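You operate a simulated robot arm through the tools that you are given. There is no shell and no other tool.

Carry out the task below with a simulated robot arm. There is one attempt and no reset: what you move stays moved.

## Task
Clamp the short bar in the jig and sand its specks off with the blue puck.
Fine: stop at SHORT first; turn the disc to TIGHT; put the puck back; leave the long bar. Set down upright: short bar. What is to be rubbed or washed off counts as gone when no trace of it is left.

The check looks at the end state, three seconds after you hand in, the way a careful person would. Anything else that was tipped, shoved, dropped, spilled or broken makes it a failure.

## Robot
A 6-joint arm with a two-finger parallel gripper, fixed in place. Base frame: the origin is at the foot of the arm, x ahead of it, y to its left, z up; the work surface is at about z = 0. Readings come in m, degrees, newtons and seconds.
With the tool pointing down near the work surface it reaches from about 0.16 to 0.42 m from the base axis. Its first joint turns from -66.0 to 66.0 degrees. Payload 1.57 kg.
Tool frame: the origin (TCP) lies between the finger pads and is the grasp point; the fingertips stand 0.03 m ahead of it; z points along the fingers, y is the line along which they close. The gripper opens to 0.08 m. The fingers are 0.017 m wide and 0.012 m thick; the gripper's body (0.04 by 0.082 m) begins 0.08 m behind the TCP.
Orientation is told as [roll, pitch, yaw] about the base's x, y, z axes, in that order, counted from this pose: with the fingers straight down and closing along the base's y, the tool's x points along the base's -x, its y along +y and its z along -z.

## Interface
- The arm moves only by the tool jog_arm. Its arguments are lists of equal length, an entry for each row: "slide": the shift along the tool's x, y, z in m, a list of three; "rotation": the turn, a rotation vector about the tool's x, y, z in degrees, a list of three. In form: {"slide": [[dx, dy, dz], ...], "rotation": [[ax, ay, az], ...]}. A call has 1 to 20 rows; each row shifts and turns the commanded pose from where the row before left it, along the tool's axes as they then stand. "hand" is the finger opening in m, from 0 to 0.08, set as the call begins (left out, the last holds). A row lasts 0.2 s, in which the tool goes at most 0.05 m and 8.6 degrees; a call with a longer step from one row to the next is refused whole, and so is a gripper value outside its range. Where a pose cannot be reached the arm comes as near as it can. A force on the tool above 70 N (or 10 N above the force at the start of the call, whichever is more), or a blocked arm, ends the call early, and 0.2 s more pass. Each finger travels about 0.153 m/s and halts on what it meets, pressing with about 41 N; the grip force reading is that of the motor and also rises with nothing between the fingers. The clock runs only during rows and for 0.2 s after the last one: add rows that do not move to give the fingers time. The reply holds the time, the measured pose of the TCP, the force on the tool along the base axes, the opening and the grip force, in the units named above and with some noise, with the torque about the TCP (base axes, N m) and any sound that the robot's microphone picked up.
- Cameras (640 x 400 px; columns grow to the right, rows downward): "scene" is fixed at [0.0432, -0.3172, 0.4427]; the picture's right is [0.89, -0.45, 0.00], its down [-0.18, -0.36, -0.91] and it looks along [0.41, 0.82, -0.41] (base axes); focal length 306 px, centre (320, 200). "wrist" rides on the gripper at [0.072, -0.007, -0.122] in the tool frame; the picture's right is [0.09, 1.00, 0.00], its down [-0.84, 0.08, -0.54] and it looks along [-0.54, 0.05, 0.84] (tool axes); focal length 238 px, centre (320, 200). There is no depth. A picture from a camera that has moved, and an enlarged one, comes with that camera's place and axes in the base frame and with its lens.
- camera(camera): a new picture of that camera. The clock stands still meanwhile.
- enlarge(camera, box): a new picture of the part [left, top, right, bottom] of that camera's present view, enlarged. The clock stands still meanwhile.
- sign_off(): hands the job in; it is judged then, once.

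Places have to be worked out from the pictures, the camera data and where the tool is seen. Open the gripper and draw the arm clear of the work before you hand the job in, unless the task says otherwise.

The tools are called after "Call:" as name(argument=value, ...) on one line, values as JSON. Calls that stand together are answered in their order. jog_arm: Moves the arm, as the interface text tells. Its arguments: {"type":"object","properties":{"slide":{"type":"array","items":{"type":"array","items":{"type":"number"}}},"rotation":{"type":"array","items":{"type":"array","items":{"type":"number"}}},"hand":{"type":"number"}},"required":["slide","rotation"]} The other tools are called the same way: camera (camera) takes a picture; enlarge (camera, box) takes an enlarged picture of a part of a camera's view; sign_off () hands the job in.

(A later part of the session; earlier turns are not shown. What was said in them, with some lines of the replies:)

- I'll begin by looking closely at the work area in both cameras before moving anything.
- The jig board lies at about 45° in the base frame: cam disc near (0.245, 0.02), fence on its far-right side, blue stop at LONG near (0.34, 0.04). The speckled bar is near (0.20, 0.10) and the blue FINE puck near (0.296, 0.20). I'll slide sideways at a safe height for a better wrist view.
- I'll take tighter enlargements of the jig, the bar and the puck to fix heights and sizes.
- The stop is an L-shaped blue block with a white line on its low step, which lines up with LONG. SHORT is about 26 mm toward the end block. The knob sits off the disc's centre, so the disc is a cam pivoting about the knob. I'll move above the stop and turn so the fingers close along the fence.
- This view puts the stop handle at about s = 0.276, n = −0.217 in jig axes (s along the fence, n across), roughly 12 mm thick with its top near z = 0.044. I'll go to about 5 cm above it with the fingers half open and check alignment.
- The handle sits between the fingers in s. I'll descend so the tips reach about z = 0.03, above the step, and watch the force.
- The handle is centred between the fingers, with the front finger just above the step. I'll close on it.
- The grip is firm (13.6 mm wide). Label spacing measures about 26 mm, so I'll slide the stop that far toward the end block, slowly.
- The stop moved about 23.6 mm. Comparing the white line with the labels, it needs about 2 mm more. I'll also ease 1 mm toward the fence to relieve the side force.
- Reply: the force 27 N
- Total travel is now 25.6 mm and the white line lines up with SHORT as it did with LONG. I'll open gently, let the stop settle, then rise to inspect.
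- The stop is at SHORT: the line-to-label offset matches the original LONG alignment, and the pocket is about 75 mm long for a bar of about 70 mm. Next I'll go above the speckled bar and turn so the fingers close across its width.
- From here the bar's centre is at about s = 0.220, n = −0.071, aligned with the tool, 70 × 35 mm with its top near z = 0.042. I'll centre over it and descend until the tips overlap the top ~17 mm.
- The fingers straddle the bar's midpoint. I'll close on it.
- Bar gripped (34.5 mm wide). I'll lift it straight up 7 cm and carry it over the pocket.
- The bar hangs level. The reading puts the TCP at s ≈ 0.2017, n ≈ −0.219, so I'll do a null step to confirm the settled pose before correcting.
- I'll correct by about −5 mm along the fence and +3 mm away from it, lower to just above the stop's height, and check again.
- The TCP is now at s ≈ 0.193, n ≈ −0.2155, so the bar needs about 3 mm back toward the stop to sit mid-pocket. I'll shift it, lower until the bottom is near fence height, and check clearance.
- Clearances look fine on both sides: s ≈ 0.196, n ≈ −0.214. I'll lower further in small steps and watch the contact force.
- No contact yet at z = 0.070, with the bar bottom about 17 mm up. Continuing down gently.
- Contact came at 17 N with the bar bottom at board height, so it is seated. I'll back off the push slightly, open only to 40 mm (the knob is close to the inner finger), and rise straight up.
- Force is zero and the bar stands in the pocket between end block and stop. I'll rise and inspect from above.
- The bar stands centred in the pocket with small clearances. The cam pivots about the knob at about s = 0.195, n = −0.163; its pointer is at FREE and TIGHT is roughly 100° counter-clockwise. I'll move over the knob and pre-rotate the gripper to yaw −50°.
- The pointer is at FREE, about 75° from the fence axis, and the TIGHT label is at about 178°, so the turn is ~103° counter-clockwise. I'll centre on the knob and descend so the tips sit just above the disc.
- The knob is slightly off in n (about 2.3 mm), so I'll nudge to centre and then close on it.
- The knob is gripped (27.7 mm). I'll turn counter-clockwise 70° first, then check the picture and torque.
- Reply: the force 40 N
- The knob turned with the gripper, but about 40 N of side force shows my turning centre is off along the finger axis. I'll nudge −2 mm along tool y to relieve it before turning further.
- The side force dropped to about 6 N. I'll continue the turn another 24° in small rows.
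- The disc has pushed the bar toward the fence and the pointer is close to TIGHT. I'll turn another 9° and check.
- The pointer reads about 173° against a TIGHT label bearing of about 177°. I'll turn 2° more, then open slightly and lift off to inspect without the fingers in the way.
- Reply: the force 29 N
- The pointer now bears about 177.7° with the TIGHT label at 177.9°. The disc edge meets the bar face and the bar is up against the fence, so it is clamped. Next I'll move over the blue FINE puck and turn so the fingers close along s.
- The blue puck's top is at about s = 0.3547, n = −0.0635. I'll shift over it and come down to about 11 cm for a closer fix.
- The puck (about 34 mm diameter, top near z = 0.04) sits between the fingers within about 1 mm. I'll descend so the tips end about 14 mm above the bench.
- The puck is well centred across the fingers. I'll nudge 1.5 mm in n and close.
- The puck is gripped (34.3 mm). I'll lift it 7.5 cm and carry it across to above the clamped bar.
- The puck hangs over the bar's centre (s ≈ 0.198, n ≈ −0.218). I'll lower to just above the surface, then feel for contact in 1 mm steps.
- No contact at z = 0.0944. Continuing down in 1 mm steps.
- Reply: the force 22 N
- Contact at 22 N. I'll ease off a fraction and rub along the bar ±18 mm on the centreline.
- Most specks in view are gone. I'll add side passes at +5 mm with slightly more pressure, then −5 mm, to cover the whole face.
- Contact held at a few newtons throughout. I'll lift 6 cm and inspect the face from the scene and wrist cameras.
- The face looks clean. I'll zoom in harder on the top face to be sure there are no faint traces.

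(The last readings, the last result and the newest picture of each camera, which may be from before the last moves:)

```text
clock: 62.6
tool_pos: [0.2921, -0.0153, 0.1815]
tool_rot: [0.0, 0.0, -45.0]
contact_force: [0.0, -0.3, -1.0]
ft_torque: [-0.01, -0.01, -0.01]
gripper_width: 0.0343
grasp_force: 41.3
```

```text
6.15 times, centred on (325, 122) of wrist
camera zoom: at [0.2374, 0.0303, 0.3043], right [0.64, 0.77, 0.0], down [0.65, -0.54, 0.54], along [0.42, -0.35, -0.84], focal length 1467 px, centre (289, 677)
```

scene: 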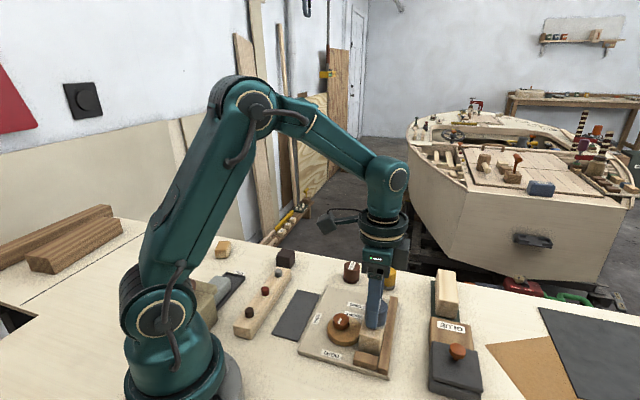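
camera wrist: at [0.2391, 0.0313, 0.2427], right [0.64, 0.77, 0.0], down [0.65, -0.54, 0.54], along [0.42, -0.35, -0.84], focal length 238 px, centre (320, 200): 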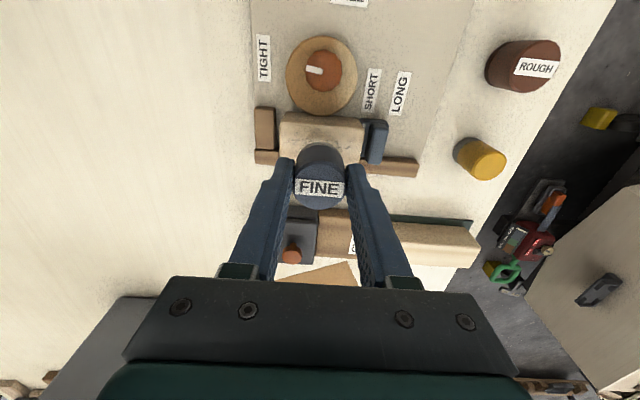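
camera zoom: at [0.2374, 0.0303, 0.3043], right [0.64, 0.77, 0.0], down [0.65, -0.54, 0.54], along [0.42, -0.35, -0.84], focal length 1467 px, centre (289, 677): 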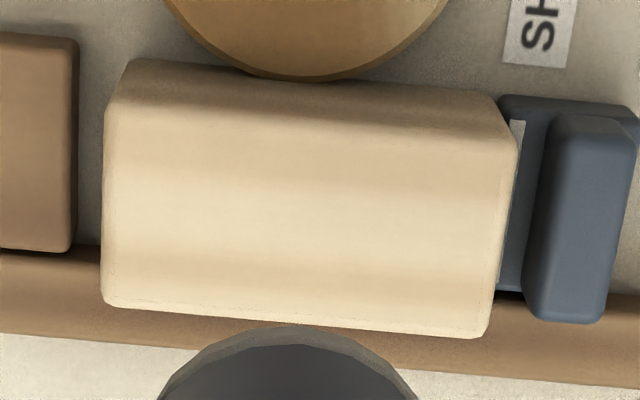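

No trace of specks is left, the pointer is still at TIGHT and the stop is in place. I'll carry the puck back along the exact reverse of the path, stopping 4 cm above its old spot.

Call:
jog_arm(slide=[[0.03096, 0.03148, 0], [0.03096, 0.03148, 0], [0.03096, 0.03148, 0], [0.03096, 0.03148, 0], [0.03096, 0.03148, 0], [0, 0, 0.03], [0, 0, 0.04], [0, 0, 0.0277], [0, 0, 0], [0, 0, 0]], rotation=[[0, 0, 0], [0, 0, 0], [0, 0, 0], [0, 0, 0], [0, 0, 0], [0, 0, 0], [0, 0, 0], [0, 0, 0], [0, 0, 0], [0, 0, 0]])

Call:
camera(camera="wrist")

Call:
enlarge(camera="scene", box=[270, 200, 400, 310])

```text
clock: 64.8
tool_pos: [0.2948, 0.2065, 0.0835]
tool_rot: [0.0, 0.1, -45.0]
contact_force: [0.2, 0.0, -0.4]
ft_torque: [0.01, -0.01, -0.01]
gripper_width: 0.0345
grasp_force: 41.1
```

```text
taken
camera wrist: at [0.2397, 0.2526, 0.2064], right [0.64, 0.77, 0.0], down [0.65, -0.54, 0.54], along [0.42, -0.35, -0.84], focal length 238 px, centre (320, 200)
```

wrist: 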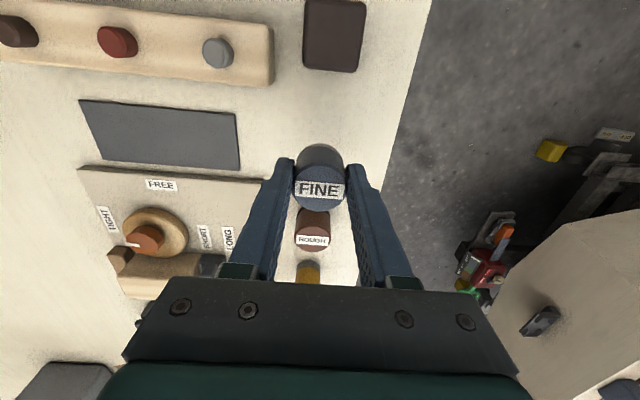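

```text
3.64 times, centred on (335, 255) of scene
camera zoom: at [0.0432, -0.3172, 0.4427], right [0.89, -0.45, 0.0], down [-0.18, -0.36, -0.91], along [0.41, 0.82, -0.41], focal length 1114 px, centre (266, 0)
```

zoom: 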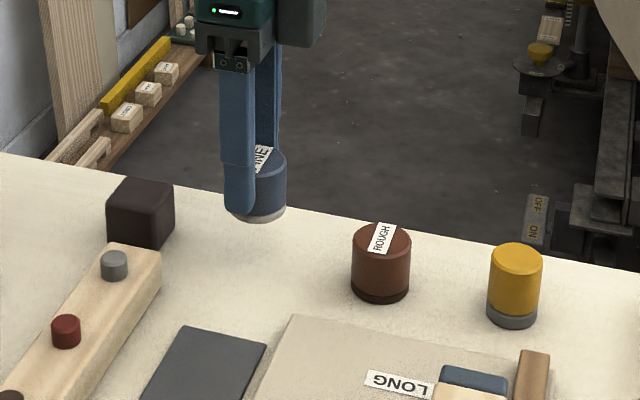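

The pose matches the pick-up position (0.2948, 0.2065). I'll lower to just above the bench, then in 1 mm steps to contact.

Call:
jog_arm(slide=[[0, 0, 0.02], [0, 0, 0.012], [0, 0, 0.004], [0, 0, 0.0015], [0, 0, 0]], rotation=[[0, 0, 0], [0, 0, 0], [0, 0, 0], [0, 0, 0], [0, 0, 0]])

```text
clock: 66.0
tool_pos: [0.2958, 0.2081, 0.0464]
tool_rot: [0.0, 0.0, -45.0]
contact_force: [0.3, 1.0, -1.7]
ft_torque: [0.01, -0.02, -0.02]
gripper_width: 0.034
grasp_force: 41.0
```

No contact yet at z ≈ 0.046. Two more 1 mm steps.

Call:
jog_arm(slide=[[0, 0, 0.001], [0, 0, 0.001], [0, 0, 0]], rotation=[[0, 0, 0], [0, 0, 0], [0, 0, 0]])

```text
clock: 66.8
tool_pos: [0.2949, 0.206, 0.0451]
tool_rot: [0.1, 0.0, -44.9]
contact_force: [-0.4, 0.1, -0.4]
ft_torque: [0.01, 0.03, -0.02]
gripper_width: 0.0343
grasp_force: 40.9
```

Call:
jog_arm(slide=[[0, 0, 0.0007], [0, 0, 0.0006], [0, 0, 0]], rotation=[[0, 0, 0], [0, 0, 0], [0, 0, 0]])

```text
clock: 67.6
tool_pos: [0.2932, 0.2054, 0.0452]
tool_rot: [0.0, 0.1, -44.9]
contact_force: [-0.3, 0.3, -1.0]
ft_torque: [0.0, -0.02, -0.02]
gripper_width: 0.0342
grasp_force: 40.8
```

Still no contact; the puck likely shifted up about a millimetre in the grip while sanding. One more small step down.

Call:
jog_arm(slide=[[0, 0, 0.0006], [0, 0, 0.0006], [0, 0, 0]], rotation=[[0, 0, 0], [0, 0, 0], [0, 0, 0]])

Call:
enlarge(camera="scene", box=[290, 230, 350, 290])

```text
clock: 68.4
tool_pos: [0.2944, 0.2066, 0.0428]
tool_rot: [0.1, 0.0, -45.0]
contact_force: [0.5, -0.5, 0.6]
ft_torque: [0.02, -0.07, 0.0]
gripper_width: 0.034
grasp_force: 41.2
```

```text
6.67 times, centred on (320, 260) of scene
camera zoom: at [0.0432, -0.3172, 0.4427], right [0.89, -0.45, 0.0], down [-0.18, -0.36, -0.91], along [0.41, 0.82, -0.41], focal length 2043 px, centre (320, -200)
```

zoom: 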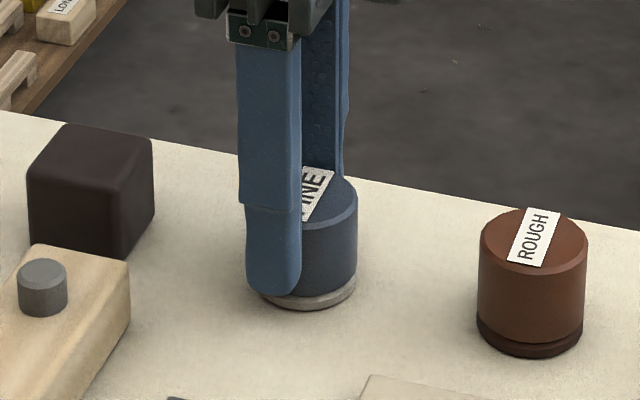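

The puck is almost on the bench. Another small step.

Call:
jog_arm(slide=[[0, 0, 0.0006], [0, 0, 0.0005], [0, 0, 0]], rotation=[[0, 0, 0], [0, 0, 0], [0, 0, 0]])

```text
clock: 69.2
tool_pos: [0.2961, 0.2058, 0.0415]
tool_rot: [0.2, -0.1, -44.9]
contact_force: [0.4, -2.0, 24.9]
ft_torque: [-0.24, 0.05, 0.03]
gripper_width: 0.034
grasp_force: 41.0
```

Contact at 25 N, so the puck is down. I'll ease the load, open to 60 mm and rise straight up.

Call:
jog_arm(slide=[[0, 0, -0.0007], [0, 0, 0]], rotation=[[0, 0, 0], [0, 0, 0]])

Call:
jog_arm(slide=[[0, 0, 0], [0, 0, 0], [0, 0, -0.01], [0, 0, -0.02], [0, 0, -0.03], [0, 0, -0.04], [0, 0, -0.04], [0, 0, 0]], rotation=[[0, 0, 0], [0, 0, 0], [0, 0, 0], [0, 0, 0], [0, 0, 0], [0, 0, 0], [0, 0, 0], [0, 0, 0]], hand=0.06)

Call:
camera(camera="wrist")

Call:
enlarge(camera="scene", box=[265, 245, 405, 335])

Call:
camera(camera="scene")

```text
clock: 69.8
tool_pos: [0.2944, 0.2051, 0.0424]
tool_rot: [0.1, 0.1, -45.0]
contact_force: [1.9, 5.6, 14.3]
ft_torque: [0.18, -0.11, 0.03]
gripper_width: 0.0342
grasp_force: 40.9
```

```text
clock: 71.6
tool_pos: [0.2952, 0.2033, 0.1824]
tool_rot: [0.1, 0.0, -45.0]
contact_force: [0.0, 0.8, 0.2]
ft_torque: [0.03, 0.01, -0.01]
gripper_width: 0.0597
grasp_force: 0.0
```

```text
taken
camera wrist: at [0.2399, 0.2505, 0.3049], right [0.64, 0.77, 0.0], down [0.65, -0.54, 0.54], along [0.42, -0.35, -0.84], focal length 238 px, centre (320, 200)
```

wrist: 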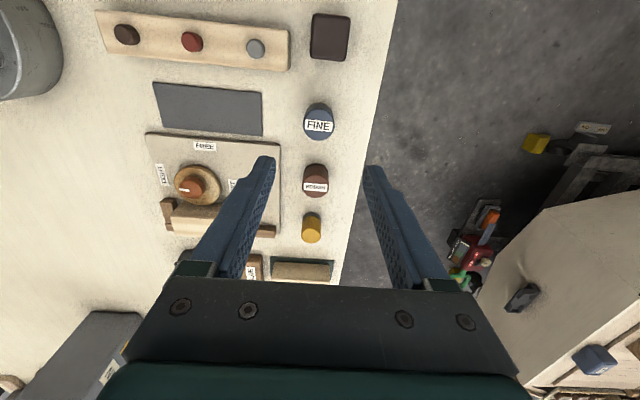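

```text
4.44 times, centred on (335, 290) of scene
camera zoom: at [0.0432, -0.3172, 0.4427], right [0.89, -0.45, 0.0], down [-0.18, -0.36, -0.91], along [0.41, 0.82, -0.41], focal length 1362 px, centre (253, -200)
```

zoom: 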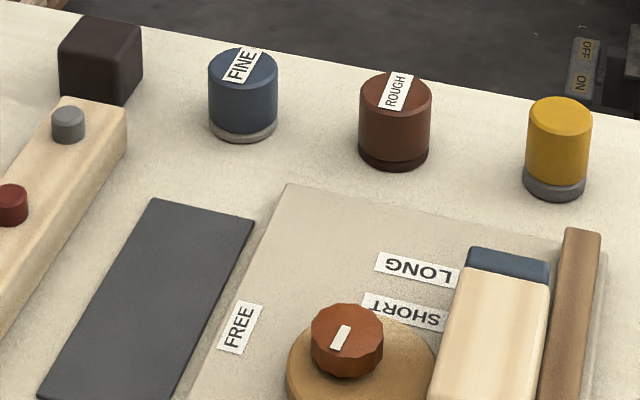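

```text
taken
```

scene: 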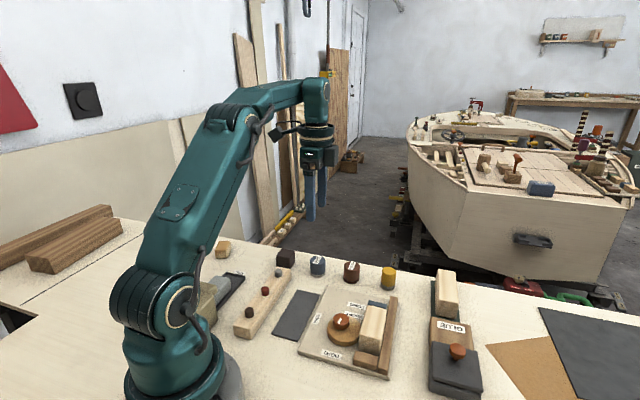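

The puck is back within about 2 mm of its original spot. I'll move above the jig for a final check of stop, disc and bar.

Call:
jog_arm(slide=[[-0.0357, -0.0231, -0.005], [-0.0357, -0.0231, -0.005], [-0.0357, -0.0231, -0.005], [-0.0357, -0.0231, -0.005], [0, 0, 0], [0, 0, 0]], rotation=[[0, 0, 0], [0, 0, 0], [0, 0, 0], [0, 0, 0], [0, 0, 0], [0, 0, 0]])

Call:
enlarge(camera="wrist", box=[200, 0, 380, 160])

Call:
enlarge(camera="scene", box=[300, 280, 400, 380])

```text
clock: 73.0
tool_pos: [0.3267, 0.0384, 0.2053]
tool_rot: [0.0, 0.0, -44.8]
contact_force: [0.5, 0.0, 0.7]
ft_torque: [0.0, 0.0, 0.01]
gripper_width: 0.0599
grasp_force: 0.1
```

```text
2.50 times, centred on (290, 80) of wrist
camera zoom: at [0.2719, 0.085, 0.3272], right [0.64, 0.77, 0.0], down [0.65, -0.54, 0.54], along [0.42, -0.35, -0.84], focal length 596 px, centre (395, 500)
```

zoom: 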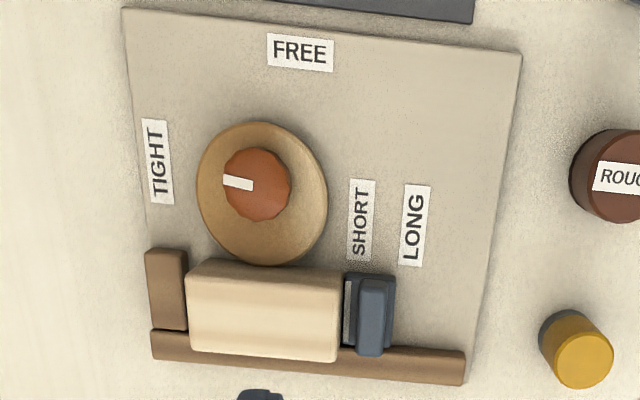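

```text
4.00 times, centred on (350, 330) of scene
camera zoom: at [0.0432, -0.3172, 0.4427], right [0.89, -0.45, 0.0], down [-0.18, -0.36, -0.91], along [0.41, 0.82, -0.41], focal length 1226 px, centre (200, -320)
```

zoom: 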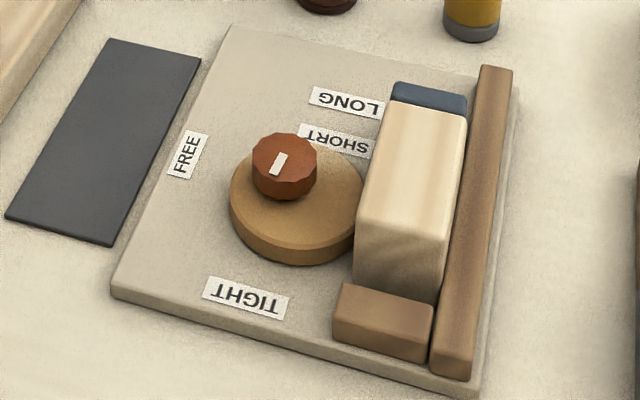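

Everything checks out: the stop line sits at SHORT, the pointer is on TIGHT, the bar stands clamped and clean, and the puck is back. I'll open fully and draw the arm up and away to its starting pose.

Call:
jog_arm(slide=[[0, 0, -0.03], [0.0352, -0.0097, -0.01], [0.0352, -0.0097, -0.01], [0.0352, -0.0097, -0.005], [0.0352, -0.0097, -0.003], [0, 0, 0], [0, 0, 0], [0, 0, 0], [0, 0, 0], [0, 0, 0], [0, 0, 0], [0, 0, 0]], rotation=[[0, 0, 0], [0, 0, 0], [0, 0, 0], [0, 0, 0], [0, 0, 0], [0, 0, -7.5], [0, 0, -7.5], [0, 0, -7.5], [0, 0, -7.5], [0, 0, -7.5], [0, 0, -7.5], [0, 0, 0]], hand=0.08)

Call:
camera(camera="scene")

Call:
camera(camera="wrist")

```text
clock: 75.6
tool_pos: [0.2015, 0.1114, 0.2618]
tool_rot: [0.0, 0.0, 0.2]
contact_force: [-0.1, -0.3, -0.2]
ft_torque: [-0.04, -0.03, -0.01]
gripper_width: 0.08
grasp_force: 0.1
```

```text
taken
```

scene: 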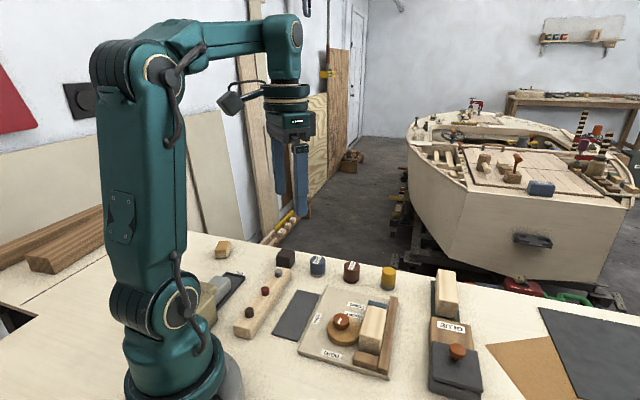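

```text
taken
camera wrist: at [0.1306, 0.1051, 0.3839], right [-0.09, 1.0, 0.0], down [0.84, 0.08, 0.54], along [0.54, 0.05, -0.84], focal length 238 px, centre (320, 200)
```

wrist: 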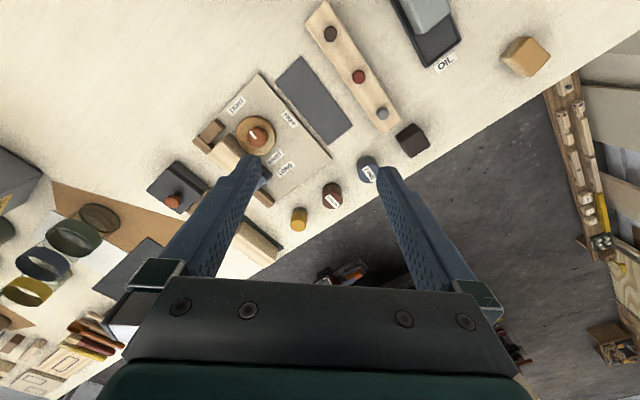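

The arm is clear and the gripper is open. The long bar and the other objects look unmoved, and the short bar is clamped and clean, so I'm handing in.

Call:
sign_off()

```text
The job is handed in.
```

The short bar is clamped upright in the jig, and I can see no specks left on it, even in close-up pictures. I handed the job in; no verdict came back with the hand-in.

- **Stop:** I slid it to SHORT before the bar went in. Its white line sits against SHORT the same way it first sat against LONG, to within about 1 mm.
- **Disc:** The pointer is on TIGHT. The disc edge meets the bar and holds it against the fence.
- **Blue puck:** It's back on the bench within about 2–3 mm of where it started.
- **Everything else:** The long bar wasn't touched, and nothing else looks moved in the last pictures.

The gripper is open and the arm is back near its starting pose, clear of the work.
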